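You operate a simulated robot arm through the tools that you are given. There is no shell and no other tool. Be economical: measure what you need, move in short steps, check, and stop when the job is done.

The job below is to be done with a simulated two-armed robot. You get a single attempt, and the scene is never put back.

Task
Fetch the small orange tub and set it on the blue shelf below final work. Take the blue cup marked spare and leave it in the inside of the deep grey crate marked to pack. Take the teal folded cloth on the top of the fine work table and put it away on the blue shelf below final work. Take the blue cup marked sound and put it on the bench area marked pump work. Stack the box marked "valve seals" from the top of the covers table on top of the box marked "fine filter". Switch the small switch one on. Take the tin marked paste and leave it on the ribbed tray of the dip tank. Take the basket with orange handle and put it on the bench area marked pump work. Put the clean filter with yellow grip on the top of the short trials table. Press the white button marked test two times. Take the measuring glass with black band on the top of the short trials table and put it away on the top of the near grey cabinet. Press the blue button marked prime filter two times. Do these in any order. Set down upright: small orange tub, tin marked paste, clean filter with yellow grip, measuring glass with black band.

Only the result counts: the job must be done as asked and must still hold three seconds after the hand-in. Knocking over, shifting, dropping, spilling or breaking anything else fails it. Lids that push on must go on centred and level and be pressed home; caps that screw on are set level and turned clockwise until they are tight. Flat cloth is picked up by pressing the open fingertips on it (5 to 10 N) and closing them slowly along it; thin cloth reads only 2 to 8 mm in the jaws.

Robot
Two 7-joint arms with two-finger parallel grippers on one trunk, on a base that drives. Base frame: it is fixed to the floor where the robot stands at the start and does not move with it; the origin is under the middle of the robot, x ahead of it, y to its left, z up. Readings come in m, degrees, newtons and seconds.
The left shoulder is at the start at [0.05, 0.168, 1.132], the right one opposite. Places, roughly: basket with orange handle (16x11x9 cm) [-1.2, 2.2, 0.3]; bench area marked pump work [0.5, -1.7, 0.9]; blue button marked prime filter [-1.2, 1.1, 0.8]; blue cup marked sound [2.75, 0, 0.75]; blue shelf below final work [0.8, -0.2, 0.3]; box marked air filter, box marked fine filter, box [3, 1.25, 0.75]; clean filter with yellow grip [-1.25, 2.75, 0.25]; inside of the deep grey crate marked to pack [0.9, -0.7, 0.9]; measuring glass with black band [-1.5, 1.75, 1]; ribbed tray of the dip tank [1.1, 1.2, 0.9]; small orange tub (6x6x6 cm) [0.5, 0.2, 0.9]; small switch one [3.1, 2.2, 0.9]; teal folded cloth (10x7x4 cm) [3, 0.1, 0.8]; tin marked paste [2.75, 2.25, 0.25]; top of the near grey cabinet [-1.2, -4.3, 0.9]; top of the short trials table [-1.4, 2.2, 0.9]; white button marked test [-1.4, 2.8, 1.2]. Payload 1.57 kg a hand.
The tool frame of a hand sits at the grasp point between the pads (the TCP): z along the fingers, y along the line on which they close. The tips reach 0.03 m beyond it. The gripper opens to 0.08 m. The fingers are 0.017 m wide and 0.012 m thick; the gripper's body (0.04 by 0.082 m) begins 0.08 m behind the TCP.
Orientation is told as [roll, pitch, yaw] about the base's x, y, z axes, in that order, counted from this pose: with the fingers straight down and closing along the base's y, the tool's x points along the base's -x, its y along +y and its z along -z.

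Tools
- The arms move only by the tool drive_tool. It takes "left_commands", "right_commands" or both (then of equal length, played together; a hand with none holds still); each is a list of rows, each an object (a shift or turn left out is 0, a gripper value left out holds the last) with "travel": the shift along the tool's x, y, z in m, a list of three; "dr": the turn, a rotation vector about the tool's x, y, z in degrees, a list of three; "hand": the gripper command, from -1 (fully open) to 1 (shut), values between in proportion. In form: [{"travel": [tx, ty, tz], "dr": [rx, ry, rz], "hand": hand}, ...]. A call has 1 to 8 rows; each row is the pose to reach, as a shift and turn from the pose commanded when the call began, along the tool's axes at that moment. A row lasts 0.2 s, in which the tool goes at most 0.05 m and 8.6 degrees; a call with a longer step from one row to the next is refused whole, and so is a gripper value outside its range. A pose out of reach is approached as far as the arm can. The call stops where the force on the tool passes 40 N (or 10 N more than at its start, if that is more) or the arm is blocked; 0.2 s more then pass. The fingers move at their own pace (about 0.045 m/s each) and stop on an object; they squeeze with about 31 N. The grip force told is the motor's: it shows also when the fingers shut on nothing. Time passes only in rows, and 0.2 s behind the last, so rows that repeat a pose let the fingers close. The reply holds the time, the measured pose of the TCP, the force on the tool along the base axes, the opening and the grip force, in the units named above and with some noise, with the torque about the TCP (base axes, N m) and any sound that the robot's microphone picked up.
- Cameras (640 x 400 px; columns grow to the right, rows downward): "scene" is now at [0.1315, -0.0233, 1.3562]; the picture's right is [-0.25, -0.97, 0.00], its down [-0.56, 0.14, -0.82] and it looks along [0.79, -0.20, -0.58] (base axes); focal length 214 px, centre (320, 200). "left" rides on the left gripper at [0.072, 0.007, -0.122] in its tool frame; the picture's right is [-0.09, 1.00, 0.00], its down [-0.84, -0.08, -0.54] and it looks along [-0.54, -0.05, 0.84] (tool axes); focal length 238 px, centre (320, 200). "right" rides on the right gripper at [0.072, -0.007, -0.122] in its tool frame; the picture's right is [0.09, 1.00, 0.00], its down [-0.84, 0.08, -0.54] and it looks along [-0.54, 0.05, 0.84] (tool axes); focal length 238 px, centre (320, 200). There is no depth. A picture from a camera that has moved, and an enlarged one, comes with that camera's place and axes in the base frame and with its lens. The place of the scene camera against the robot may be out by one fixed shift of up to 0.018 m in any direction.
- camera(camera): a new picture of that camera. It takes no simulated time.
- move_column(by): slides the trunk up (or, below 0, down) by that many m; the arms and the scene camera ride with it, the base frame stays. It gives what a move gives, with no picture.
- steer(legs): drives the robot by 1 to 6 legs, each [ahead, left, turn to the left] in m, m and degrees, along the robot's own axes; the way and the turn of a leg run together, so that a leg with both is an arc; at most 1.5 m and 180 degrees a leg. The arms and the cameras ride along, it lands a little off, and it stops where it bumps. It gives what a move gives.
- pan_tilt(pan, tilt): turns the head with the scene camera to pan (to the left, within 80 degrees either way) and tilt (down, from -29 to 69), counted from straight ahead of the robot. It gives what a move gives.
- enlarge(camera, box): a new picture of the part [left, top, right, bottom] of that camera's present view, enlarged. It takes no simulated time.
- hand_in(): hands the job in; it is judged then, once.

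Work in short steps. Places have to be worked out from the pictures, the camera data and where the tool is seen: move nearer, look again, correct. Check each grasp and each placing, and mend what went wrong. You have 535 turns and 316 pictures in all, those below and enlarged ones among them. Open the grippers and draw the arms clear of the work before you hand the job in, unless the task says otherwise; then end with one line.

The tools are called after "Request:" as name(argument=value, ...) on one line, values as JSON. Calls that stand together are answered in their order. drive_tool: Moves the arms, as the interface text tells. Its arguments: {"type":"object","properties":{"left_commands":{"type":"array","items":{"type":"object","properties":{"travel":{"type":"array","items":{"type":"number"}},"dr":{"type":"array","items":{"type":"number"}},"hand":{"type":"number"}}}},"right_commands":{"type":"array","items":{"type":"object","properties":{"travel":{"type":"array","items":{"type":"number"}},"dr":{"type":"array","items":{"type":"number"}},"hand":{"type":"number"}}}}},"required":[]} The other tools are called the same way: move_column (by) slides the trunk up or down; steer (legs) drives the base; pan_tilt (pan, tilt) turns the head that bears the scene camera; camera (camera) takes a picture; enlarge (camera, box) takes an enlarged picture of a part of a camera's view; hand_in () hands the job in.

At the start:

```text
time_s: 0.0
left_tcp_pos: [0.4542, 0.081, 1.2318]
left_ee_rot: [0.0, -0.1, 0.1]
left_wrist_force: [-0.2, -0.1, 0.0]
left_moment: [-0.02, 0.01, 0.0]
left_width: 0.0803
left_grip_force: 0.0
right_tcp_pos: [0.3592, -0.3077, 1.228]
right_ee_rot: [-0.1, -0.1, 0.0]
right_wrist_force: [0.4, 0.8, 0.9]
right_moment: [-0.02, 0.0, -0.02]
right_width: 0.0801
right_grip_force: 0.1
trunk travel left (down, up): [-0.3, 0.143]
robot x, y, heading: [0.0008, -0.0018, 0.2]
head pan, tilt: [-14.3, 35.3]
```

scene: 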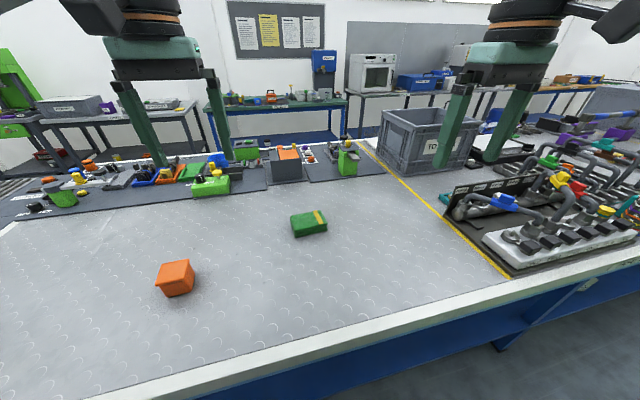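
right: 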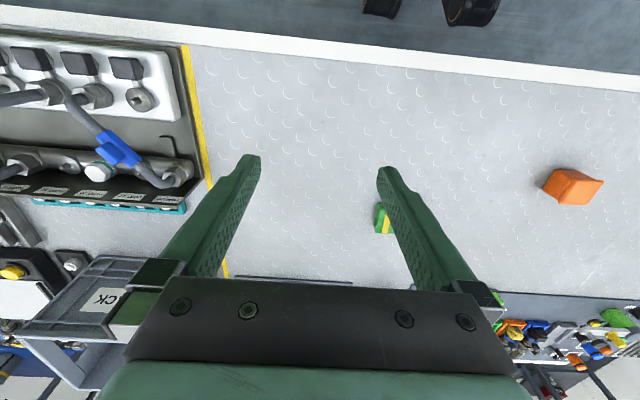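
left: 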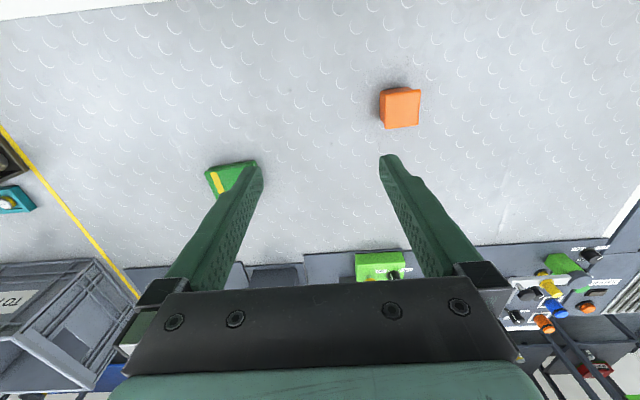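

I'll survey first: zoom on the tub and look around with the head.

Request:
enlarge(camera="scene", box=[120, 200, 360, 350])

Request:
pan_tilt(pan=0, tilt=65)

Request:
camera(camera="scene")

```text
2.67 times, centred on (240, 275) of scene
camera zoom: at [0.1315, -0.0233, 1.3562], right [-0.25, -0.97, 0.0], down [-0.56, 0.14, -0.82], along [0.79, -0.2, -0.58], focal length 572 px, centre (533, 0)
```

zoom: 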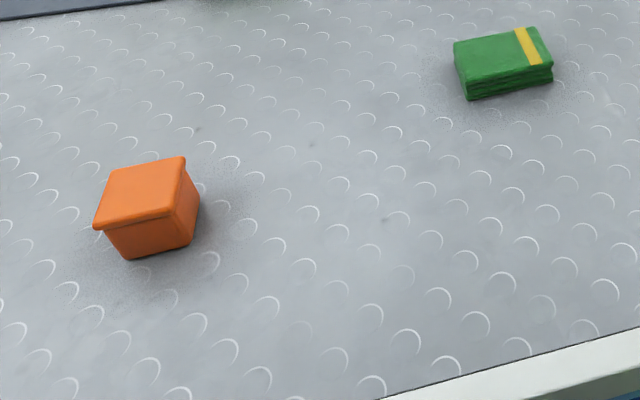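

```text
time_s: 0.9
left_tcp_pos: [0.4528, 0.0829, 1.2327]
left_ee_rot: [-0.1, -0.1, 0.1]
left_wrist_force: [0.1, 0.4, -0.1]
left_moment: [0.01, -0.01, -0.01]
left_width: 0.0798
left_grip_force: 0.0
right_tcp_pos: [0.36, -0.3079, 1.2272]
right_ee_rot: [0.0, -0.1, 0.1]
right_wrist_force: [-0.3, 1.1, -1.1]
right_moment: [0.01, -0.03, 0.01]
right_width: 0.0799
right_grip_force: 0.1
trunk travel left (down, up): [-0.3, 0.143]
robot x, y, heading: [0.0018, -0.0004, 0.0]
head pan, tilt: [0.0, 65.0]
```

```text
311 pictures are left
camera scene: at [0.107, -0.0015, 1.3169], right [0.0, -1.0, 0.0], down [-0.91, 0.0, -0.42], along [0.42, 0.0, -0.91], focal length 214 px, centre (320, 200)
```

scene: 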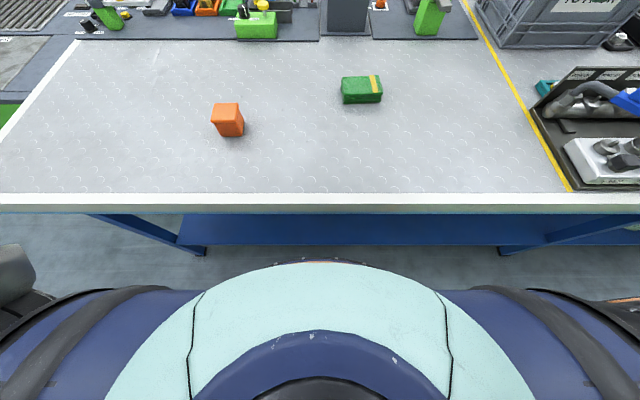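

The tub and table edge agree with the given places. Look left and right to learn the room.

Request:
pan_tilt(pan=75, tilt=20)

Request:
camera(camera="scene")

Request:
pan_tilt(pan=-75, tilt=25)

Request:
camera(camera="scene")

Request:
pan_tilt(pan=0, tilt=15)

Request:
camera(camera="scene")

```text
time_s: 2.4
left_tcp_pos: [0.4527, 0.0821, 1.2318]
left_ee_rot: [0.1, 0.0, 0.1]
left_wrist_force: [0.4, -0.1, -0.3]
left_moment: [0.03, 0.0, 0.02]
left_width: 0.0798
left_grip_force: 0.0
right_tcp_pos: [0.3596, -0.3078, 1.2279]
right_ee_rot: [0.0, -0.1, 0.1]
right_wrist_force: [-0.3, 0.9, -0.2]
right_moment: [-0.01, 0.02, -0.03]
right_width: 0.08
right_grip_force: 0.1
trunk travel left (down, up): [-0.3, 0.143]
robot x, y, heading: [-0.0025, 0.0021, 0.1]
head pan, tilt: [75.0, 20.0]
```

```text
310 pictures are left
camera scene: at [0.0704, 0.0884, 1.3805], right [0.97, -0.26, 0.0], down [-0.09, -0.33, -0.94], along [0.24, 0.91, -0.34], focal length 214 px, centre (320, 200)
```

scene: 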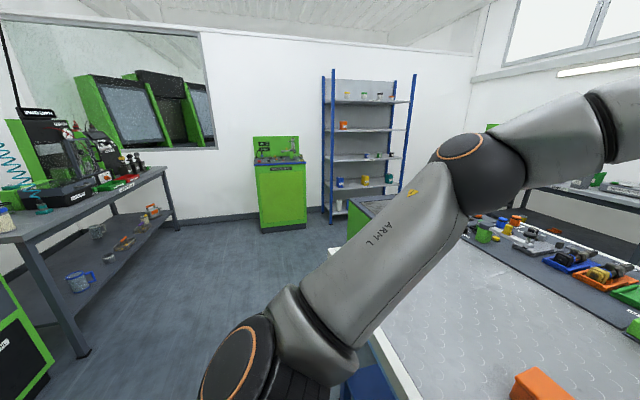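

```text
time_s: 4.8
left_tcp_pos: [0.453, 0.0807, 1.2317]
left_ee_rot: [0.0, 0.0, 0.2]
left_wrist_force: [-0.4, 0.2, -0.8]
left_moment: [0.06, -0.05, 0.01]
left_width: 0.0799
left_grip_force: 0.1
right_tcp_pos: [0.3596, -0.3082, 1.2271]
right_ee_rot: [0.0, -0.2, -0.1]
right_wrist_force: [0.1, -0.1, -0.4]
right_moment: [0.02, 0.03, 0.02]
right_width: 0.08
right_grip_force: 0.1
trunk travel left (down, up): [-0.3, 0.143]
robot x, y, heading: [0.0001, -0.0015, -0.2]
head pan, tilt: [-75.0, 25.0]
```

```text
309 pictures are left
camera scene: at [0.0702, -0.0905, 1.3724], right [-0.97, -0.26, 0.0], down [-0.11, 0.41, -0.91], along [0.23, -0.88, -0.42], focal length 214 px, centre (320, 200)
```

scene: 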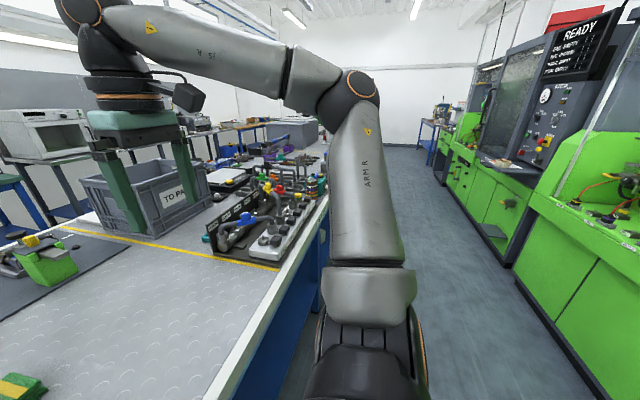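

```text
time_s: 6.2
left_tcp_pos: [0.454, 0.0812, 1.2318]
left_ee_rot: [0.0, 0.0, 0.1]
left_wrist_force: [0.1, -0.1, 0.6]
left_moment: [0.0, -0.02, 0.0]
left_width: 0.0798
left_grip_force: 0.1
right_tcp_pos: [0.3606, -0.3086, 1.2279]
right_ee_rot: [-0.1, -0.1, 0.0]
right_wrist_force: [0.2, 0.2, 0.4]
right_moment: [0.0, 0.05, 0.0]
right_width: 0.0796
right_grip_force: 0.1
trunk travel left (down, up): [-0.3, 0.143]
robot x, y, heading: [0.0008, -0.0029, 0.0]
head pan, tilt: [0.0, 15.0]
```

```text
308 pictures are left
camera scene: at [0.1397, -0.0015, 1.3887], right [0.0, -1.0, 0.0], down [-0.26, 0.0, -0.97], along [0.97, 0.0, -0.26], focal length 214 px, centre (320, 200)
```

scene: 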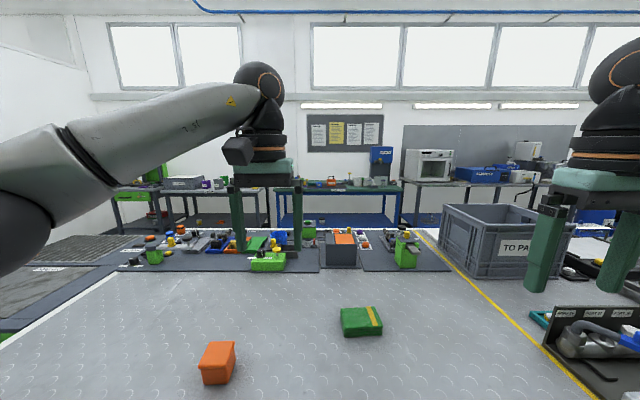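

Tub at ≈[0.50, 0.22, 0.93]. I'll pitch the left tool 45° forward (so the tub can later go under the bench upright) and move to a stand-off.

Request:
drive_tool(left_commands=[{"travel": [0.01, 0.023, 0.031], "dr": [0, -7.5, 0], "hand": -1}, {"travel": [0.021, 0.047, 0.062], "dr": [0, -15, 0]}, {"travel": [0.031, 0.07, 0.093], "dr": [0, -22.5, 0]}, {"travel": [0.042, 0.093, 0.124], "dr": [0, -30, 0]}, {"travel": [0.052, 0.117, 0.155], "dr": [0, -37.5, 0]}, {"travel": [0.063, 0.14, 0.186], "dr": [0, -45, 0]}])

Request:
camera(camera="left")

Request:
pan_tilt(pan=20, tilt=45)

Request:
camera(camera="scene")

```text
time_s: 7.6
left_tcp_pos: [0.4046, 0.2228, 1.0521]
left_ee_rot: [-0.1, -45.1, 0.1]
left_wrist_force: [0.2, -0.2, 0.1]
left_moment: [0.0, 0.0, -0.03]
left_width: 0.0802
left_grip_force: 0.0
left hand out of reach, approached as far as the arm can: row 6
right_tcp_pos: [0.3609, -0.3082, 1.2271]
right_ee_rot: [0.0, 0.0, 0.0]
right_wrist_force: [1.1, -0.8, -0.5]
right_moment: [0.01, 0.0, 0.01]
right_width: 0.0801
right_grip_force: 0.0
trunk travel left (down, up): [-0.3, 0.143]
robot x, y, heading: [0.0017, -0.0002, -0.1]
head pan, tilt: [0.0, 15.0]
```

```text
307 pictures are left
camera left: at [0.2681, 0.2278, 1.0864], right [0.06, 1.0, 0.06], down [0.21, -0.08, 0.98], along [0.98, -0.05, -0.21], focal length 238 px, centre (320, 200)
```

left: 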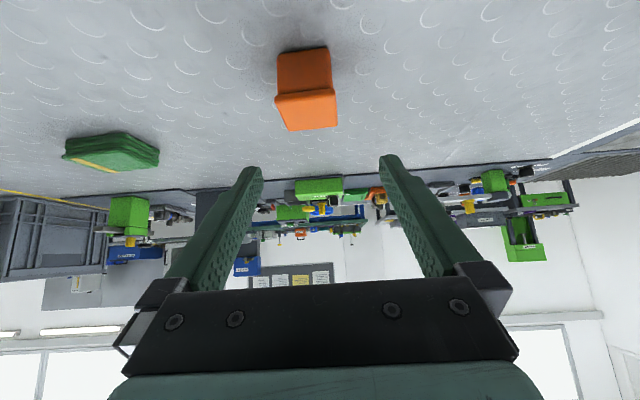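

```text
time_s: 8.6
left_tcp_pos: [0.4057, 0.2208, 1.0528]
left_ee_rot: [-0.1, -44.9, 0.1]
left_wrist_force: [-0.4, -0.6, 0.8]
left_moment: [0.02, 0.02, -0.02]
left_width: 0.08
left_grip_force: 0.1
right_tcp_pos: [0.3596, -0.3082, 1.2276]
right_ee_rot: [-0.1, -0.2, 0.0]
right_wrist_force: [-0.4, 0.0, -0.5]
right_moment: [-0.01, -0.02, -0.01]
right_width: 0.0798
right_grip_force: 0.1
trunk travel left (down, up): [-0.3, 0.143]
robot x, y, heading: [0.0007, 0.0004, -0.2]
head pan, tilt: [20.0, 45.0]
```

```text
306 pictures are left
camera scene: at [0.1227, 0.0263, 1.3419], right [0.34, -0.94, 0.0], down [-0.66, -0.24, -0.71], along [0.67, 0.24, -0.71], focal length 214 px, centre (320, 200)
```

scene: 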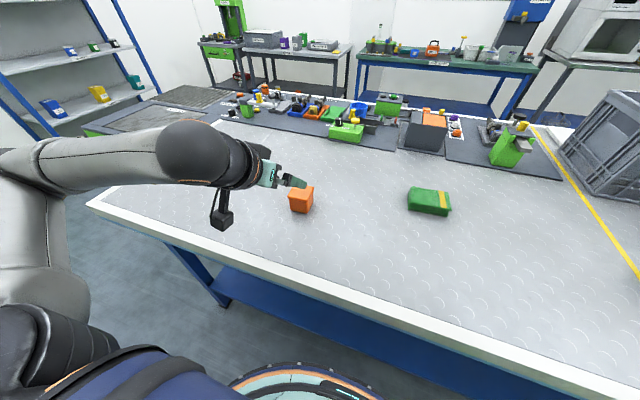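

Wrist view puts the tub top centre near [0.467, 0.214], yaw about +7°. I advance halfway with that yaw and check.

Request:
drive_tool(left_commands=[{"travel": [0.008, -0.004, 0.022], "dr": [-2.5, 0, -2.5]}, {"travel": [0.016, -0.008, 0.045], "dr": [-4.9, 0, -4.9]}, {"travel": [0.02, -0.008, 0.065], "dr": [-4.9, 0, -4.9]}])

Request:
camera(camera="left")

```text
time_s: 9.4
left_tcp_pos: [0.4372, 0.2125, 0.9906]
left_ee_rot: [-0.1, -45.0, 7.0]
left_wrist_force: [-0.8, -0.7, 0.3]
left_moment: [0.02, 0.04, -0.02]
left_width: 0.0797
left_grip_force: 0.0
right_tcp_pos: [0.3605, -0.308, 1.2274]
right_ee_rot: [0.0, -0.1, 0.1]
right_wrist_force: [0.6, 0.5, -0.6]
right_moment: [0.02, -0.02, 0.03]
right_width: 0.0797
right_grip_force: 0.1
trunk travel left (down, up): [-0.3, 0.143]
robot x, y, heading: [-0.0036, -0.0009, 0.2]
head pan, tilt: [20.0, 45.0]
```

```text
305 pictures are left
camera left: at [0.3006, 0.202, 1.0262], right [-0.06, 1.0, 0.06], down [0.22, -0.05, 0.98], along [0.97, 0.07, -0.21], focal length 238 px, centre (320, 200)
```

left: 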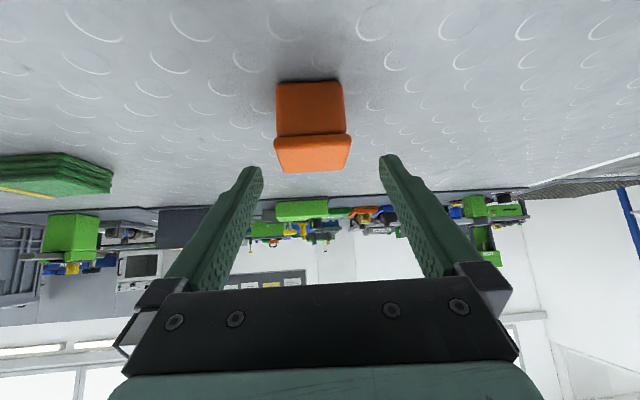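

Aligned; the tub centre is about [0.46, 0.211]. Advance to the grasp and close.

Request:
drive_tool(left_commands=[{"travel": [0.01, -0.004, 0.028], "hand": -1}, {"travel": [0.02, -0.004, 0.055], "hand": -1}, {"travel": [0.02, -0.004, 0.055], "hand": 1}, {"travel": [0.02, -0.004, 0.055], "hand": 1}, {"travel": [0.02, -0.004, 0.055], "hand": 1}])

Request:
camera(camera="left")

```text
time_s: 10.6
left_tcp_pos: [0.4622, 0.2117, 0.939]
left_ee_rot: [0.0, -45.0, 7.0]
left_wrist_force: [1.0, 0.6, 1.1]
left_moment: [0.0, -0.04, 0.02]
left_width: 0.0563
left_grip_force: 26.4
right_tcp_pos: [0.3602, -0.3084, 1.2272]
right_ee_rot: [-0.1, -0.1, 0.0]
right_wrist_force: [0.1, 0.5, 0.1]
right_moment: [0.0, 0.0, 0.01]
right_width: 0.0799
right_grip_force: 0.0
trunk travel left (down, up): [-0.3, 0.143]
robot x, y, heading: [0.0016, 0.0006, -0.0]
head pan, tilt: [20.0, 45.0]
```

```text
304 pictures are left
camera left: at [0.3253, 0.2008, 0.9731], right [-0.06, 1.0, 0.06], down [0.22, -0.05, 0.98], along [0.97, 0.07, -0.21], focal length 238 px, centre (320, 200)
```

left: 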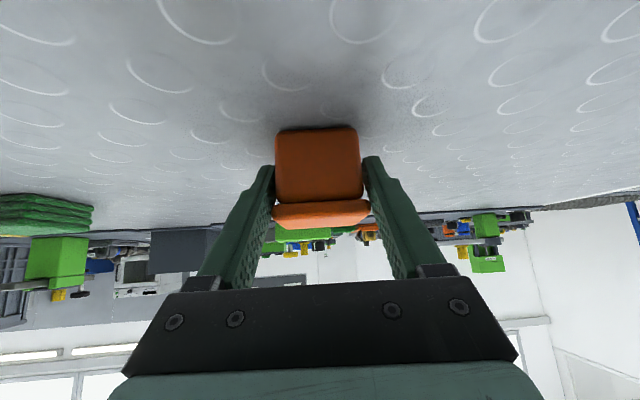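

Gripped (5.6 cm). Lift 8 cm, and confirm it's held.

Request:
drive_tool(left_commands=[{"travel": [-0.02, 0, -0.02], "hand": 1}, {"travel": [-0.045, 0, -0.045]}, {"travel": [-0.07, 0, -0.07]}])

Request:
steer(legs=[[-0.35, 0, 0]])

Request:
move_column(by=-0.3)

Request:
camera(camera="scene")

```text
time_s: 11.4
left_tcp_pos: [0.4593, 0.2116, 1.0366]
left_ee_rot: [0.0, -45.0, 7.0]
left_wrist_force: [0.4, 0.1, -2.3]
left_moment: [-0.01, 0.0, -0.03]
left_width: 0.056
left_grip_force: 31.0
right_tcp_pos: [0.3604, -0.3089, 1.2275]
right_ee_rot: [0.0, -0.1, 0.0]
right_wrist_force: [-0.3, 0.0, -1.1]
right_moment: [-0.02, 0.02, -0.01]
right_width: 0.0798
right_grip_force: 0.1
trunk travel left (down, up): [-0.3, 0.143]
robot x, y, heading: [-0.0024, 0.0031, -0.1]
head pan, tilt: [20.0, 45.0]
```

```text
time_s: 13.7
left_tcp_pos: [0.1149, 0.211, 1.0362]
left_ee_rot: [0.0, -45.2, 7.0]
left_wrist_force: [-0.1, -0.3, -1.6]
left_moment: [0.0, 0.01, 0.0]
left_width: 0.0562
left_grip_force: 30.9
right_tcp_pos: [0.0124, -0.3078, 1.2271]
right_ee_rot: [0.0, 0.0, -0.1]
right_wrist_force: [0.9, -1.0, -0.6]
right_moment: [0.0, 0.02, -0.01]
right_width: 0.08
right_grip_force: 0.1
trunk travel left (down, up): [-0.3, 0.143]
robot x, y, heading: [-0.3441, -0.0013, -0.1]
head pan, tilt: [20.0, 45.0]
```

```text
time_s: 16.6
left_tcp_pos: [0.115, 0.2106, 0.7366]
left_ee_rot: [0.0, -45.0, 7.0]
left_wrist_force: [0.9, 0.6, -1.9]
left_moment: [0.01, 0.0, 0.02]
left_width: 0.056
left_grip_force: 31.1
right_tcp_pos: [0.0126, -0.3093, 0.9272]
right_ee_rot: [0.0, 0.0, 0.0]
right_wrist_force: [-0.5, 0.3, 0.5]
right_moment: [-0.01, 0.0, 0.03]
right_width: 0.0799
right_grip_force: 0.0
trunk travel left (down, up): [0.0, 0.443]
robot x, y, heading: [-0.3495, -0.0028, -0.4]
head pan, tilt: [20.0, 45.0]
```

```text
303 pictures are left
camera scene: at [-0.2242, 0.0264, 1.0419], right [0.34, -0.94, 0.0], down [-0.66, -0.24, -0.71], along [0.66, 0.24, -0.71], focal length 214 px, centre (320, 200)
```

scene: 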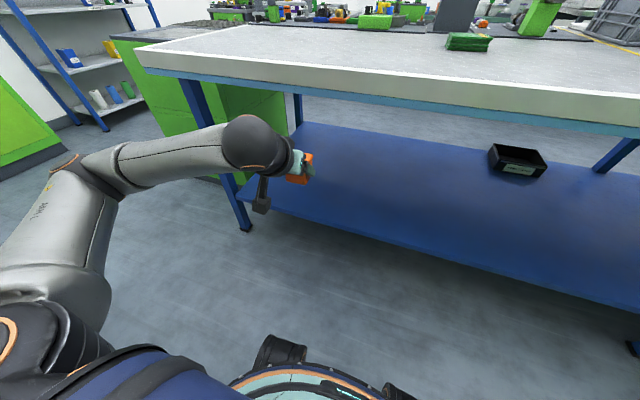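

Tub held; shelf is open with a free area at the left (front edge x≈0.38). Lower the hand to shelf-insertion height before driving forward.

Request:
drive_tool(left_commands=[{"travel": [0.0205, -0.001, 0.0355]}, {"travel": [0.041, -0.002, 0.071]}, {"travel": [0.0615, -0.004, 0.1065]}, {"travel": [0.082, -0.005, 0.142]}, {"travel": [0.1025, -0.006, 0.1775]}, {"travel": [0.123, -0.007, 0.213]}, {"travel": [0.1435, -0.009, 0.2485]}, {"travel": [0.164, -0.01, 0.284]}])

Request:
camera(camera="scene")

```text
time_s: 18.4
left_tcp_pos: [0.2025, 0.2123, 0.4198]
left_ee_rot: [-0.1, -45.1, 7.0]
left_wrist_force: [-0.6, 0.6, -1.9]
left_moment: [-0.03, -0.01, -0.05]
left_width: 0.0561
left_grip_force: 31.0
right_tcp_pos: [0.013, -0.3078, 0.9281]
right_ee_rot: [0.0, -0.1, -0.1]
right_wrist_force: [0.4, -0.7, 0.7]
right_moment: [0.0, 0.02, 0.02]
right_width: 0.08
right_grip_force: 0.0
trunk travel left (down, up): [0.0, 0.443]
robot x, y, heading: [-0.3503, 0.0007, 0.1]
head pan, tilt: [20.0, 45.0]
```

```text
302 pictures are left
camera scene: at [-0.2242, 0.0264, 1.0419], right [0.34, -0.94, 0.0], down [-0.66, -0.24, -0.71], along [0.66, 0.24, -0.71], focal length 214 px, centre (320, 200)
```

scene: 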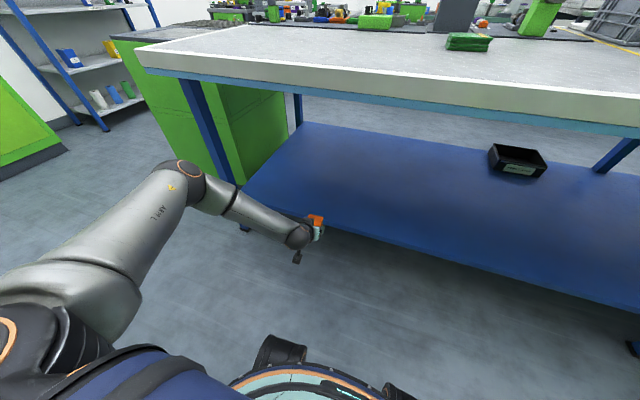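

Raise the right hand clear of the bench height, then drive forward 0.25 m to bring the tub over the shelf.

Request:
drive_tool(right_commands=[{"travel": [0, 0, -0.045]}, {"travel": [0, 0, -0.09]}, {"travel": [0, 0, -0.135]}, {"travel": [0, 0, -0.18]}])

Request:
steer(legs=[[0.25, 0, 0]])

Request:
camera(camera="scene")

Request:
camera(camera="left")

```text
time_s: 19.4
left_tcp_pos: [0.2015, 0.2129, 0.4192]
left_ee_rot: [0.0, -45.0, 6.9]
left_wrist_force: [0.6, -0.7, -1.0]
left_moment: [0.04, 0.02, 0.0]
left_width: 0.0558
left_grip_force: 30.9
right_tcp_pos: [0.0001, -0.3099, 1.0039]
right_ee_rot: [0.0, -0.1, -0.2]
right_wrist_force: [-0.1, -0.4, 0.1]
right_moment: [0.01, 0.01, -0.03]
right_width: 0.0801
right_grip_force: 0.2
right hand out of reach, approached as far as the arm can: row 2, 3, 4
trunk travel left (down, up): [0.0, 0.443]
robot x, y, heading: [-0.3434, -0.0028, -0.3]
head pan, tilt: [20.0, 45.0]
```

```text
time_s: 21.3
left_tcp_pos: [0.45, 0.2124, 0.4201]
left_ee_rot: [-0.1, -45.0, 7.0]
left_wrist_force: [-0.1, -0.2, -1.5]
left_moment: [0.0, 0.02, -0.03]
left_width: 0.0558
left_grip_force: 30.8
right_tcp_pos: [0.2493, -0.31, 1.0048]
right_ee_rot: [0.0, -0.2, -0.1]
right_wrist_force: [0.3, -0.6, -0.4]
right_moment: [-0.02, 0.02, 0.01]
right_width: 0.0798
right_grip_force: 0.0
trunk travel left (down, up): [0.0, 0.443]
robot x, y, heading: [-0.0974, 0.0022, -0.2]
head pan, tilt: [20.0, 45.0]
```

```text
301 pictures are left
camera scene: at [0.0242, 0.0261, 1.0418], right [0.34, -0.94, 0.0], down [-0.66, -0.24, -0.71], along [0.66, 0.24, -0.71], focal length 214 px, centre (320, 200)
```

scene: 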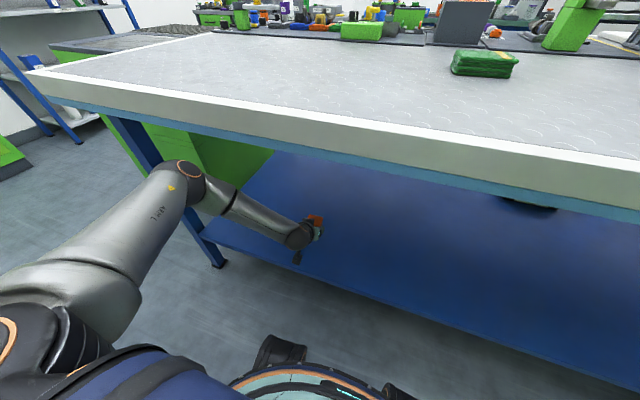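

```text
300 pictures are left
camera left: at [0.313, 0.2015, 0.4539], right [-0.06, 1.0, 0.06], down [0.22, -0.05, 0.98], along [0.97, 0.07, -0.21], focal length 238 px, centre (320, 200)
```

left: 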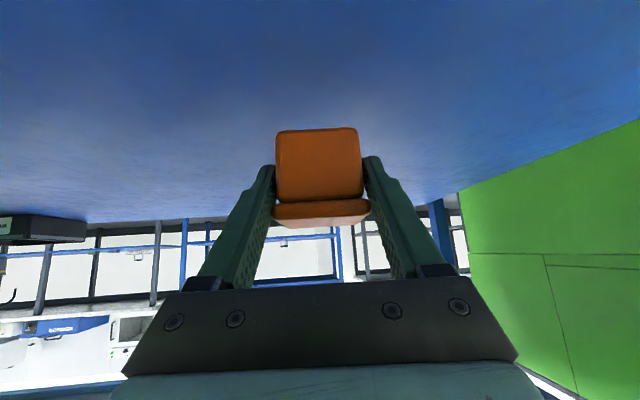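

Tub is over the shelf. Move to x≈0.51, z≈0.355, then lower in small steps until contact.

Request:
drive_tool(left_commands=[{"travel": [0.002, -0.003, 0.044]}, {"travel": [0.004, -0.007, 0.088]}])

Request:
drive_tool(left_commands=[{"travel": [0.0035, 0, 0.0035]}, {"travel": [0.007, 0, 0.007]}, {"travel": [0.0085, 0, 0.0085]}, {"travel": [0.01, 0, 0.01]}])

```text
time_s: 21.9
left_tcp_pos: [0.5099, 0.2133, 0.3512]
left_ee_rot: [0.0, -45.0, 6.9]
left_wrist_force: [-0.5, 0.2, -1.2]
left_moment: [-0.03, 0.04, -0.03]
left_width: 0.0557
left_grip_force: 31.0
right_tcp_pos: [0.2489, -0.3116, 1.0039]
right_ee_rot: [0.0, -0.3, -0.1]
right_wrist_force: [0.5, -0.2, -0.7]
right_moment: [-0.02, -0.03, 0.01]
right_width: 0.0798
right_grip_force: 0.1
trunk travel left (down, up): [0.0, 0.443]
robot x, y, heading: [-0.1008, 0.002, -0.2]
head pan, tilt: [20.0, 45.0]
```

```text
time_s: 22.9
left_tcp_pos: [0.5092, 0.2128, 0.3394]
left_ee_rot: [0.0, -45.0, 6.9]
left_wrist_force: [-0.1, 0.0, -0.9]
left_moment: [-0.01, 0.04, 0.03]
left_width: 0.0558
left_grip_force: 31.3
right_tcp_pos: [0.2482, -0.3101, 1.005]
right_ee_rot: [0.1, -0.2, -0.1]
right_wrist_force: [0.6, -0.1, 0.1]
right_moment: [-0.04, 0.01, 0.01]
right_width: 0.0797
right_grip_force: 0.2
trunk travel left (down, up): [0.0, 0.443]
robot x, y, heading: [-0.0996, -0.0035, -0.2]
head pan, tilt: [20.0, 45.0]
```

No contact yet at 0.339. Keep lowering.

Request:
drive_tool(left_commands=[{"travel": [0.0021, 0, 0.0021]}, {"travel": [0.0042, 0, 0.0042]}, {"travel": [0.0063, 0, 0.0063]}, {"travel": [0.0085, 0, 0.0085]}, {"travel": [0.0106, 0, 0.0106]}, {"travel": [0.0127, 0, 0.0127]}])

```text
time_s: 24.3
left_tcp_pos: [0.513, 0.213, 0.3271]
left_ee_rot: [-0.1, -45.6, 7.0]
left_wrist_force: [1.2, 1.2, 27.7]
left_moment: [-0.02, 0.21, 0.01]
left_width: 0.0555
left_grip_force: 30.3
right_tcp_pos: [0.2463, -0.3119, 1.0062]
right_ee_rot: [0.1, -0.4, -0.1]
right_wrist_force: [1.0, -0.4, -0.4]
right_moment: [-0.01, -0.01, 0.03]
right_width: 0.08
right_grip_force: 0.1
trunk travel left (down, up): [0.0, 0.443]
robot x, y, heading: [-0.0994, -0.0008, -0.1]
head pan, tilt: [20.0, 45.0]
```

Contact (28 N). Ease off, open, and retreat along the tool.

Request:
drive_tool(left_commands=[{"travel": [-0.003, 0, -0.003]}, {"travel": [-0.003, 0, -0.003], "hand": -1}, {"travel": [-0.003, 0, -0.003]}, {"travel": [-0.003, 0, -0.003]}, {"travel": [-0.003, 0, -0.043]}, {"travel": [-0.003, 0, -0.083]}, {"travel": [-0.003, 0, -0.123]}])

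Request:
camera(camera="left")

```text
time_s: 25.9
left_tcp_pos: [0.425, 0.2001, 0.4106]
left_ee_rot: [0.2, -44.8, 7.0]
left_wrist_force: [-0.4, -0.4, 0.4]
left_moment: [0.02, -0.04, -0.02]
left_width: 0.0801
left_grip_force: 0.0
right_tcp_pos: [0.2479, -0.3105, 1.0047]
right_ee_rot: [0.0, -0.3, -0.1]
right_wrist_force: [0.3, -0.7, 0.2]
right_moment: [0.01, 0.05, -0.02]
right_width: 0.0801
right_grip_force: 0.1
trunk travel left (down, up): [0.0, 0.443]
robot x, y, heading: [-0.1006, 0.0021, -0.3]
head pan, tilt: [20.0, 45.0]
```

```text
299 pictures are left
camera left: at [0.2878, 0.1905, 0.4457], right [-0.06, 1.0, 0.07], down [0.22, -0.05, 0.97], along [0.97, 0.07, -0.22], focal length 238 px, centre (320, 200)
```

left: 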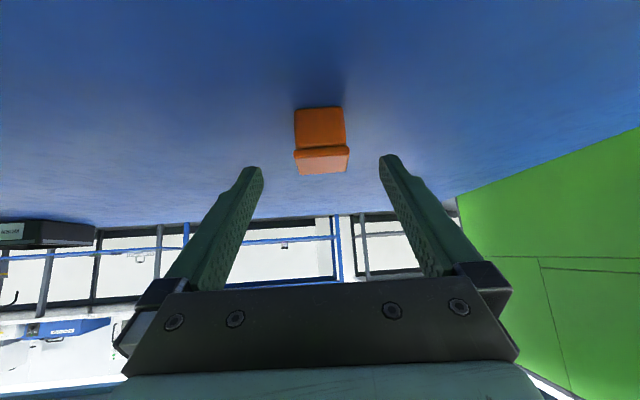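

The tub stands upright on the shelf. Back out, raise the trunk, and survey the room behind.

Request:
steer(legs=[[-0.3, 0, 0]])

Request:
move_column(by=0.3)

Request:
steer(legs=[[-0.2, 0, 100]])

Request:
pan_tilt(pan=0, tilt=20)

Request:
camera(camera="scene")

```text
time_s: 27.9
left_tcp_pos: [0.1259, 0.2004, 0.4109]
left_ee_rot: [0.0, -44.9, 6.9]
left_wrist_force: [0.0, 0.6, -0.3]
left_moment: [-0.01, 0.0, 0.0]
left_width: 0.0799
left_grip_force: 0.2
right_tcp_pos: [-0.0531, -0.3107, 1.0055]
right_ee_rot: [0.0, -0.1, -0.3]
right_wrist_force: [0.2, -0.4, -0.2]
right_moment: [0.01, -0.01, 0.01]
right_width: 0.0799
right_grip_force: 0.0
trunk travel left (down, up): [0.0, 0.443]
robot x, y, heading: [-0.3985, 0.0002, -0.0]
head pan, tilt: [20.0, 45.0]
```

```text
time_s: 30.9
left_tcp_pos: [0.126, 0.1995, 0.7104]
left_ee_rot: [0.1, -45.0, 6.7]
left_wrist_force: [-0.7, 0.7, 0.2]
left_moment: [0.01, 0.02, 0.03]
left_width: 0.08
left_grip_force: 0.1
right_tcp_pos: [-0.0513, -0.311, 1.3049]
right_ee_rot: [0.0, -0.2, -0.3]
right_wrist_force: [0.2, 0.2, -0.9]
right_moment: [-0.02, -0.01, 0.0]
right_width: 0.0799
right_grip_force: 0.0
trunk travel left (down, up): [-0.3, 0.143]
robot x, y, heading: [-0.3989, 0.0055, -0.0]
head pan, tilt: [20.0, 45.0]
```

```text
time_s: 35.5
left_tcp_pos: [-0.8003, 0.3465, 0.7099]
left_ee_rot: [0.1, -44.8, 107.1]
left_wrist_force: [0.8, 0.4, -1.2]
left_moment: [-0.01, 0.0, -0.03]
left_width: 0.0799
left_grip_force: 0.1
right_tcp_pos: [-0.2669, 0.2618, 1.303]
right_ee_rot: [0.0, -0.3, 100.0]
right_wrist_force: [1.1, 0.3, -0.1]
right_moment: [-0.02, 0.0, 0.0]
right_width: 0.0797
right_grip_force: 0.0
trunk travel left (down, up): [-0.3, 0.143]
robot x, y, heading: [-0.512, -0.1296, 99.9]
head pan, tilt: [20.0, 45.0]
cut short: leg 1
```

```text
time_s: 36.4
left_tcp_pos: [-0.802, 0.3464, 0.7099]
left_ee_rot: [0.1, -44.9, 107.0]
left_wrist_force: [0.7, -0.2, 0.4]
left_moment: [0.0, 0.01, -0.02]
left_width: 0.08
left_grip_force: 0.0
right_tcp_pos: [-0.2661, 0.2615, 1.3049]
right_ee_rot: [-0.1, -0.2, 100.1]
right_wrist_force: [0.6, 0.2, 0.2]
right_moment: [0.0, -0.03, 0.02]
right_width: 0.0803
right_grip_force: 0.1
trunk travel left (down, up): [-0.3, 0.143]
robot x, y, heading: [-0.5088, -0.1321, 100.2]
head pan, tilt: [0.0, 20.0]
```

```text
298 pictures are left
camera scene: at [-0.5278, -0.0044, 1.3805], right [0.98, 0.17, 0.0], down [0.06, -0.34, -0.94], along [-0.16, 0.93, -0.34], focal length 214 px, centre (320, 200)
```

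scene: 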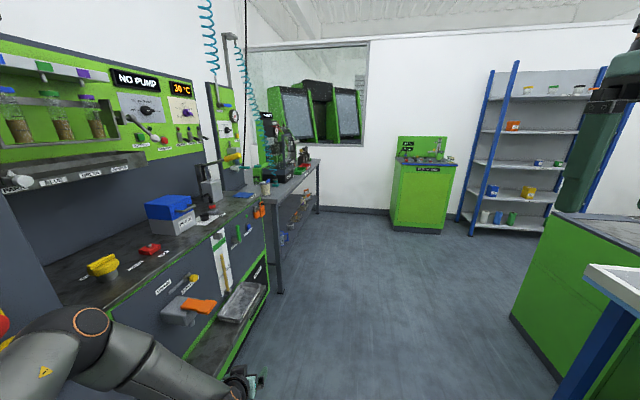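

The drive was cut short – my left arm may be near the green machine. Check what's there.

Request:
pan_tilt(pan=45, tilt=40)

Request:
camera(camera="scene")

Request:
camera(camera="left")

```text
time_s: 37.5
left_tcp_pos: [-0.8005, 0.3458, 0.7102]
left_ee_rot: [0.1, -44.8, 106.9]
left_wrist_force: [-0.5, 0.8, -0.1]
left_moment: [-0.02, -0.01, -0.01]
left_width: 0.0801
left_grip_force: 0.0
right_tcp_pos: [-0.2657, 0.2621, 1.3056]
right_ee_rot: [0.0, -0.2, 100.1]
right_wrist_force: [-0.2, 0.1, 0.2]
right_moment: [0.0, -0.02, 0.0]
right_width: 0.0799
right_grip_force: 0.0
trunk travel left (down, up): [-0.3, 0.143]
robot x, y, heading: [-0.5109, -0.1338, 99.9]
head pan, tilt: [45.0, 40.0]
```

```text
297 pictures are left
camera scene: at [-0.5811, -0.0473, 1.3492], right [0.57, 0.82, 0.0], down [0.53, -0.37, -0.77], along [-0.63, 0.44, -0.64], focal length 214 px, centre (320, 200)
```

scene: 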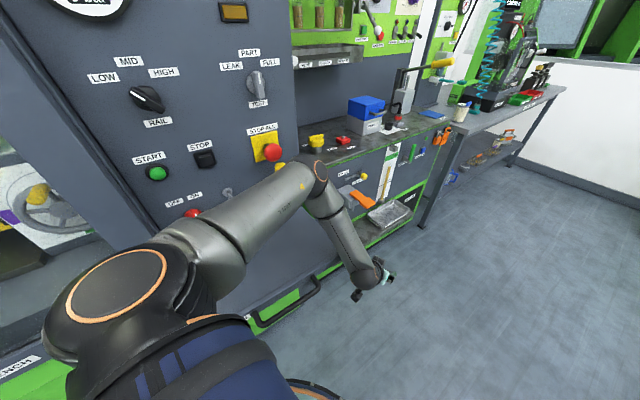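

```text
296 pictures are left
camera left: at [-0.7661, 0.2127, 0.7457], right [-0.97, -0.23, 0.07], down [0.01, 0.23, 0.97], along [-0.24, 0.95, -0.22], focal length 238 px, centre (320, 200)
```

left: 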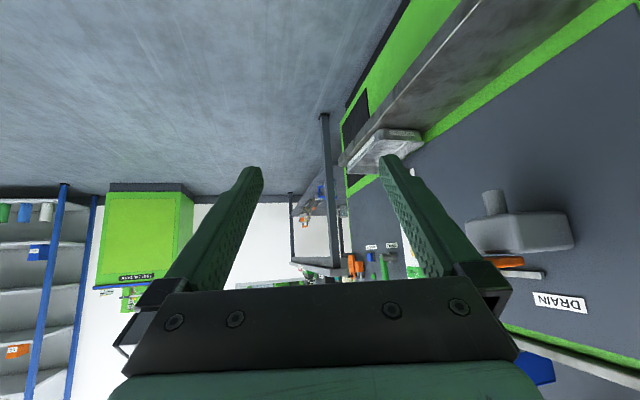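

The left elbow is next to the machine panel. Step away to the right, then check the display for any change.

Request:
steer(legs=[[0, -0.22, 0]])

Request:
pan_tilt(pan=75, tilt=20)

Request:
camera(camera="scene")

```text
time_s: 39.2
left_tcp_pos: [-0.5828, 0.3857, 0.7099]
left_ee_rot: [0.2, -44.8, 106.9]
left_wrist_force: [-0.6, -0.3, -0.8]
left_moment: [-0.03, 0.01, -0.01]
left_width: 0.0801
left_grip_force: 0.0
right_tcp_pos: [-0.0469, 0.3003, 1.3042]
right_ee_rot: [0.0, -0.2, 100.0]
right_wrist_force: [1.2, -0.1, 0.7]
right_moment: [-0.01, 0.06, -0.01]
right_width: 0.08
right_grip_force: 0.0
trunk travel left (down, up): [-0.3, 0.143]
robot x, y, heading: [-0.2936, -0.0957, 100.3]
head pan, tilt: [45.0, 40.0]
```

```text
time_s: 40.2
left_tcp_pos: [-0.5817, 0.3852, 0.7104]
left_ee_rot: [0.1, -44.8, 106.9]
left_wrist_force: [1.3, 0.3, -0.6]
left_moment: [0.02, 0.0, 0.02]
left_width: 0.0802
left_grip_force: 0.2
right_tcp_pos: [-0.0473, 0.3001, 1.3047]
right_ee_rot: [0.0, -0.1, 100.0]
right_wrist_force: [0.0, -0.2, 0.9]
right_moment: [-0.02, 0.01, -0.01]
right_width: 0.0799
right_grip_force: 0.0
trunk travel left (down, up): [-0.3, 0.143]
robot x, y, heading: [-0.2931, -0.0917, 99.9]
head pan, tilt: [75.0, 20.0]
```

```text
295 pictures are left
camera scene: at [-0.3865, -0.0494, 1.3805], right [0.09, 1.0, 0.0], down [0.34, -0.03, -0.94], along [-0.94, 0.08, -0.34], focal length 214 px, centre (320, 200)
```

scene: 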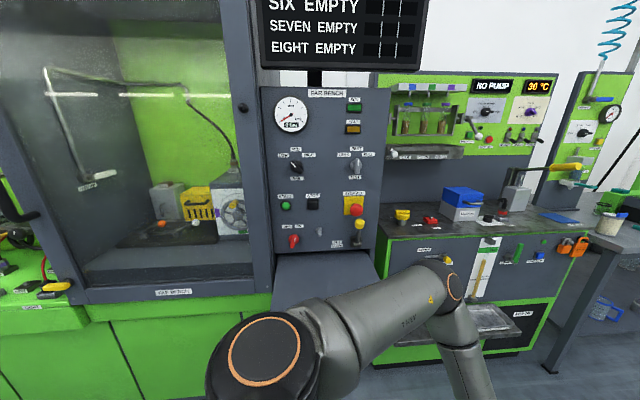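

Everything looks undisturbed. Fold the left arm into a compact, raised tool-down pose before driving on.

Request:
drive_tool(left_commands=[{"travel": [-0.016, 0.002, -0.037], "dr": [0, 5.6, 0]}, {"travel": [-0.032, 0.004, -0.074], "dr": [0, 11.2, 0]}, {"travel": [-0.048, 0.005, -0.111], "dr": [0, 16.9, 0]}, {"travel": [-0.064, 0.007, -0.148], "dr": [0, 22.5, 0]}, {"travel": [-0.08, 0.009, -0.185], "dr": [0, 28.1, 0]}, {"travel": [-0.096, 0.011, -0.222], "dr": [0, 33.7, 0]}, {"travel": [-0.112, 0.013, -0.259], "dr": [0, 39.4, 0]}, {"travel": [-0.128, 0.015, -0.296], "dr": [0, 45, 0]}])

Request:
steer(legs=[[0.3, 0, 0]])

Request:
pan_tilt(pan=35, tilt=20)

Request:
camera(camera="scene")

```text
time_s: 42.0
left_tcp_pos: [-0.5614, 0.2667, 1.0117]
left_ee_rot: [0.1, 0.2, 106.9]
left_wrist_force: [-0.8, -0.4, 0.7]
left_moment: [0.01, 0.01, -0.01]
left_width: 0.08
left_grip_force: 0.1
right_tcp_pos: [-0.0477, 0.299, 1.3045]
right_ee_rot: [0.0, -0.2, 100.0]
right_wrist_force: [-0.3, -0.4, 0.2]
right_moment: [0.01, -0.03, 0.01]
right_width: 0.0802
right_grip_force: 0.0
trunk travel left (down, up): [-0.3, 0.143]
robot x, y, heading: [-0.2951, -0.0979, 100.0]
head pan, tilt: [75.0, 20.0]
```

```text
time_s: 44.0
left_tcp_pos: [-0.6136, 0.5605, 1.0104]
left_ee_rot: [0.1, 0.2, 107.1]
left_wrist_force: [-0.2, -0.2, 0.2]
left_moment: [0.02, -0.02, -0.01]
left_width: 0.08
left_grip_force: 0.1
right_tcp_pos: [-0.0998, 0.5942, 1.3049]
right_ee_rot: [0.0, -0.2, 100.0]
right_wrist_force: [0.1, 0.2, -0.3]
right_moment: [-0.04, 0.0, 0.01]
right_width: 0.0802
right_grip_force: 0.1
trunk travel left (down, up): [-0.3, 0.143]
robot x, y, heading: [-0.3452, 0.1957, 100.0]
head pan, tilt: [75.0, 20.0]
```

```text
time_s: 45.1
left_tcp_pos: [-0.614, 0.5602, 1.0115]
left_ee_rot: [0.1, 0.2, 107.1]
left_wrist_force: [-0.1, 0.0, 0.5]
left_moment: [0.03, 0.03, 0.03]
left_width: 0.0799
left_grip_force: 0.0
right_tcp_pos: [-0.0991, 0.5932, 1.304]
right_ee_rot: [0.1, -0.2, 100.0]
right_wrist_force: [0.3, 0.1, -0.2]
right_moment: [0.01, 0.0, 0.02]
right_width: 0.0799
right_grip_force: 0.1
trunk travel left (down, up): [-0.3, 0.143]
robot x, y, heading: [-0.347, 0.1977, 99.9]
head pan, tilt: [35.0, 20.0]
```

```text
294 pictures are left
camera scene: at [-0.4114, 0.3011, 1.3805], right [0.71, 0.71, 0.0], down [0.24, -0.24, -0.94], along [-0.67, 0.66, -0.34], focal length 214 px, centre (320, 200)
```

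scene: 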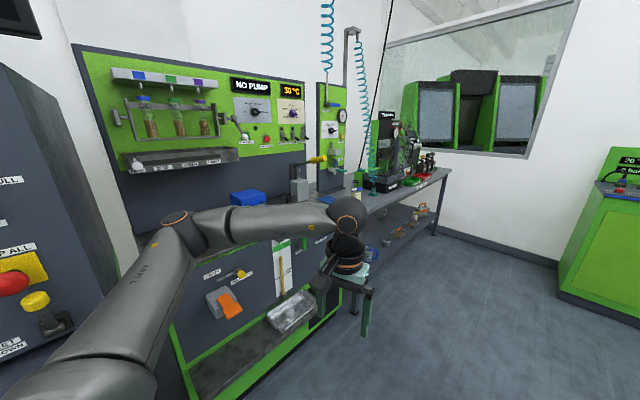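

Next go to the prime-filter panel near [-1.2, 1.1, 0.8]: drive on and turn to face it.

Request:
steer(legs=[[0.75, -0.15, 0], [0, 0, 80]])

Request:
pan_tilt(pan=0, tilt=30)

Request:
camera(camera="scene")

```text
time_s: 52.6
left_tcp_pos: [-0.7323, 0.7608, 1.0114]
left_ee_rot: [0.1, 0.2, -173.2]
left_wrist_force: [0.1, -0.5, 0.4]
left_moment: [-0.01, 0.03, 0.01]
left_width: 0.0799
left_grip_force: 0.0
right_tcp_pos: [-0.6723, 1.2738, 1.3041]
right_ee_rot: [0.0, -0.2, 179.7]
right_wrist_force: [-0.5, 0.6, -0.2]
right_moment: [-0.03, 0.0, 0.0]
right_width: 0.0798
right_grip_force: 0.0
trunk travel left (down, up): [-0.3, 0.143]
robot x, y, heading: [-0.3236, 0.962, 179.8]
head pan, tilt: [35.0, 20.0]
```

```text
time_s: 53.7
left_tcp_pos: [-0.7316, 0.7614, 1.0105]
left_ee_rot: [0.1, 0.2, -173.3]
left_wrist_force: [-0.2, -0.1, 0.8]
left_moment: [-0.01, 0.01, -0.01]
left_width: 0.0799
left_grip_force: 0.0
right_tcp_pos: [-0.6721, 1.2724, 1.3038]
right_ee_rot: [0.0, -0.2, 179.8]
right_wrist_force: [-0.2, 0.6, 0.0]
right_moment: [0.0, 0.02, -0.03]
right_width: 0.0801
right_grip_force: 0.0
trunk travel left (down, up): [-0.3, 0.143]
robot x, y, heading: [-0.3264, 0.9614, 179.3]
head pan, tilt: [0.0, 30.0]
```

```text
293 pictures are left
camera scene: at [-0.4512, 0.9598, 1.3645], right [0.0, 1.0, 0.0], down [0.5, 0.0, -0.87], along [-0.87, 0.0, -0.5], focal length 214 px, centre (320, 200)
```

scene: 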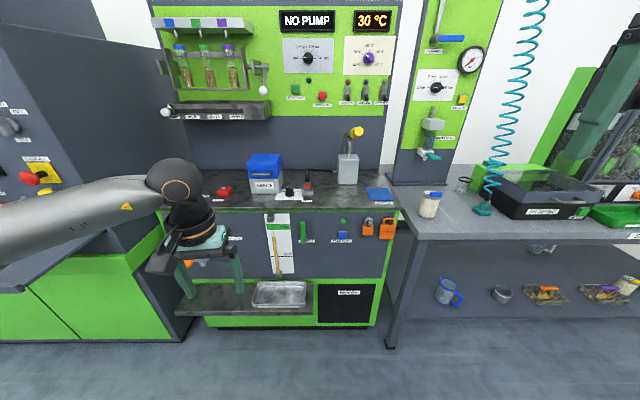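

Zoom on the front panel and on the shelf to the right.

Request:
enlarge(camera="scene", box=[230, 200, 410, 310])

Request:
enlarge(camera="scene", box=[400, 160, 640, 310])

```text
3.56 times, centred on (320, 255) of scene
camera zoom: at [-0.4512, 0.9598, 1.3645], right [0.0, 1.0, 0.0], down [0.5, 0.0, -0.87], along [-0.87, 0.0, -0.5], focal length 763 px, centre (320, 4)
```

zoom: 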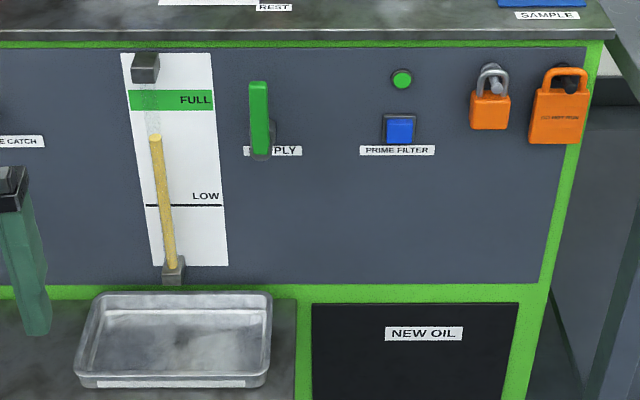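

```text
2.67 times, centred on (520, 235) of scene
camera zoom: at [-0.4512, 0.9598, 1.3645], right [0.0, 1.0, 0.0], down [0.5, 0.0, -0.87], along [-0.87, 0.0, -0.5], focal length 572 px, centre (-213, 107)
```

zoom: 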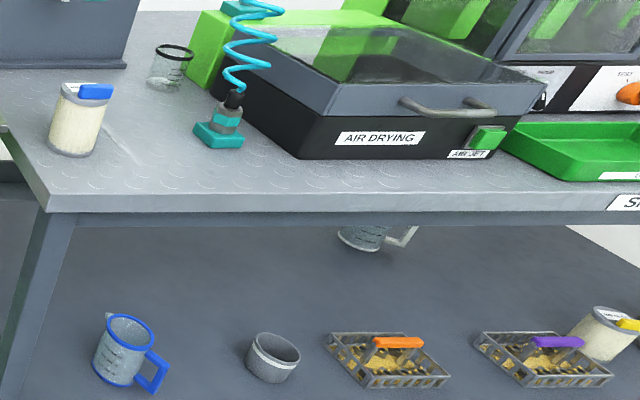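

The PRIME FILTER button is a blue square on the vertical front panel (~[-1.15, 1.06, 0.79]). Bring the right hand, closed, to a horizontal pose in front of it.

Request:
drive_tool(right_commands=[{"travel": [-0.011, 0.015, 0.038], "dr": [0, -6.43, 0], "hand": 1}, {"travel": [-0.021, 0.03, 0.076], "dr": [0, -12.86, 0]}, {"travel": [-0.032, 0.045, 0.114], "dr": [0, -19.3, 0]}, {"travel": [-0.043, 0.06, 0.151], "dr": [0, -25.7, 0]}, {"travel": [-0.054, 0.075, 0.189], "dr": [0, -32.1, 0]}, {"travel": [-0.064, 0.09, 0.227], "dr": [0, -38.6, 0]}, {"travel": [-0.075, 0.105, 0.265], "dr": [0, -45, 0]}])

Request:
drive_tool(right_commands=[{"travel": [0.018, 0.015, 0.034], "dr": [0, -6.43, 0]}, {"travel": [0.039, 0.03, 0.069], "dr": [0, -12.86, 0]}, {"travel": [0.058, 0.045, 0.103], "dr": [0, -19.3, 0]}, {"travel": [0.077, 0.06, 0.137], "dr": [0, -25.7, 0]}, {"travel": [0.096, 0.075, 0.171], "dr": [0, -32.1, 0]}, {"travel": [0.115, 0.09, 0.206], "dr": [0, -38.6, 0]}, {"travel": [0.134, 0.105, 0.24], "dr": [0, -45, 0]}])

Request:
camera(camera="right")

Request:
camera(camera="scene")

```text
time_s: 55.3
left_tcp_pos: [-0.7328, 0.7609, 1.0108]
left_ee_rot: [0.1, 0.1, -173.2]
left_wrist_force: [0.0, -0.2, -0.5]
left_moment: [0.01, -0.02, -0.01]
left_width: 0.08
left_grip_force: 0.0
right_tcp_pos: [-0.7485, 1.1667, 1.0401]
right_ee_rot: [0.1, -45.0, 179.7]
right_wrist_force: [0.1, 0.1, -0.7]
right_moment: [0.0, -0.03, -0.02]
right_width: 0.0
right_grip_force: 21.5
trunk travel left (down, up): [-0.3, 0.143]
robot x, y, heading: [-0.3266, 0.9623, 179.7]
head pan, tilt: [0.0, 30.0]
```

```text
time_s: 56.9
left_tcp_pos: [-0.7319, 0.7611, 1.01]
left_ee_rot: [0.1, 0.2, -173.2]
left_wrist_force: [0.0, 0.4, 0.4]
left_moment: [0.0, 0.01, 0.01]
left_width: 0.0799
left_grip_force: 0.0
right_tcp_pos: [-0.8201, 1.1152, 1.0268]
right_ee_rot: [-1.9, -74.6, 179.0]
right_wrist_force: [-0.6, -1.2, -0.6]
right_moment: [0.01, -0.05, 0.01]
right_width: 0.0001
right_grip_force: 21.1
right hand out of reach, approached as far as the arm can: row 3, 4, 5, 6, 7
trunk travel left (down, up): [-0.3, 0.143]
robot x, y, heading: [-0.3263, 0.9608, 179.8]
head pan, tilt: [0.0, 30.0]
```

```text
290 pictures are left
camera right: at [-0.6824, 1.1165, 0.989], right [-0.02, -0.99, -0.1], down [0.29, -0.1, 0.95], along [-0.96, -0.01, 0.3], focal length 238 px, centre (320, 200)
```

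right: 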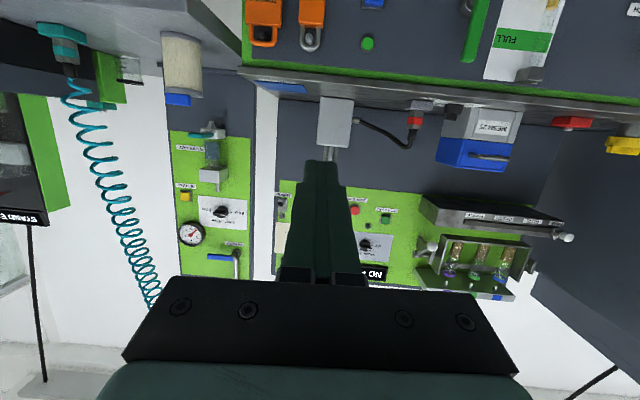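

```text
289 pictures are left
camera scene: at [-0.4509, 0.96, 1.3645], right [0.01, 1.0, 0.0], down [0.5, 0.0, -0.87], along [-0.87, 0.0, -0.5], focal length 214 px, centre (320, 200)
```

scene: 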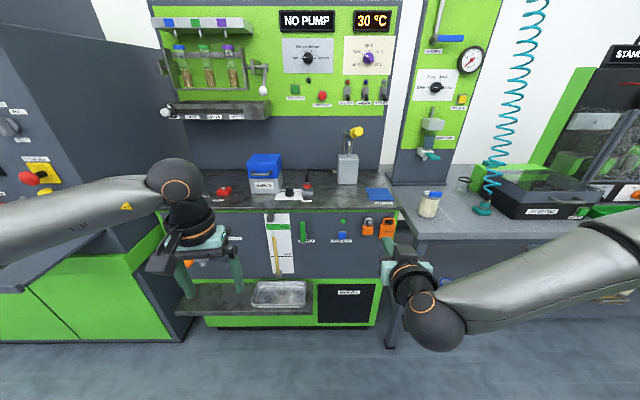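

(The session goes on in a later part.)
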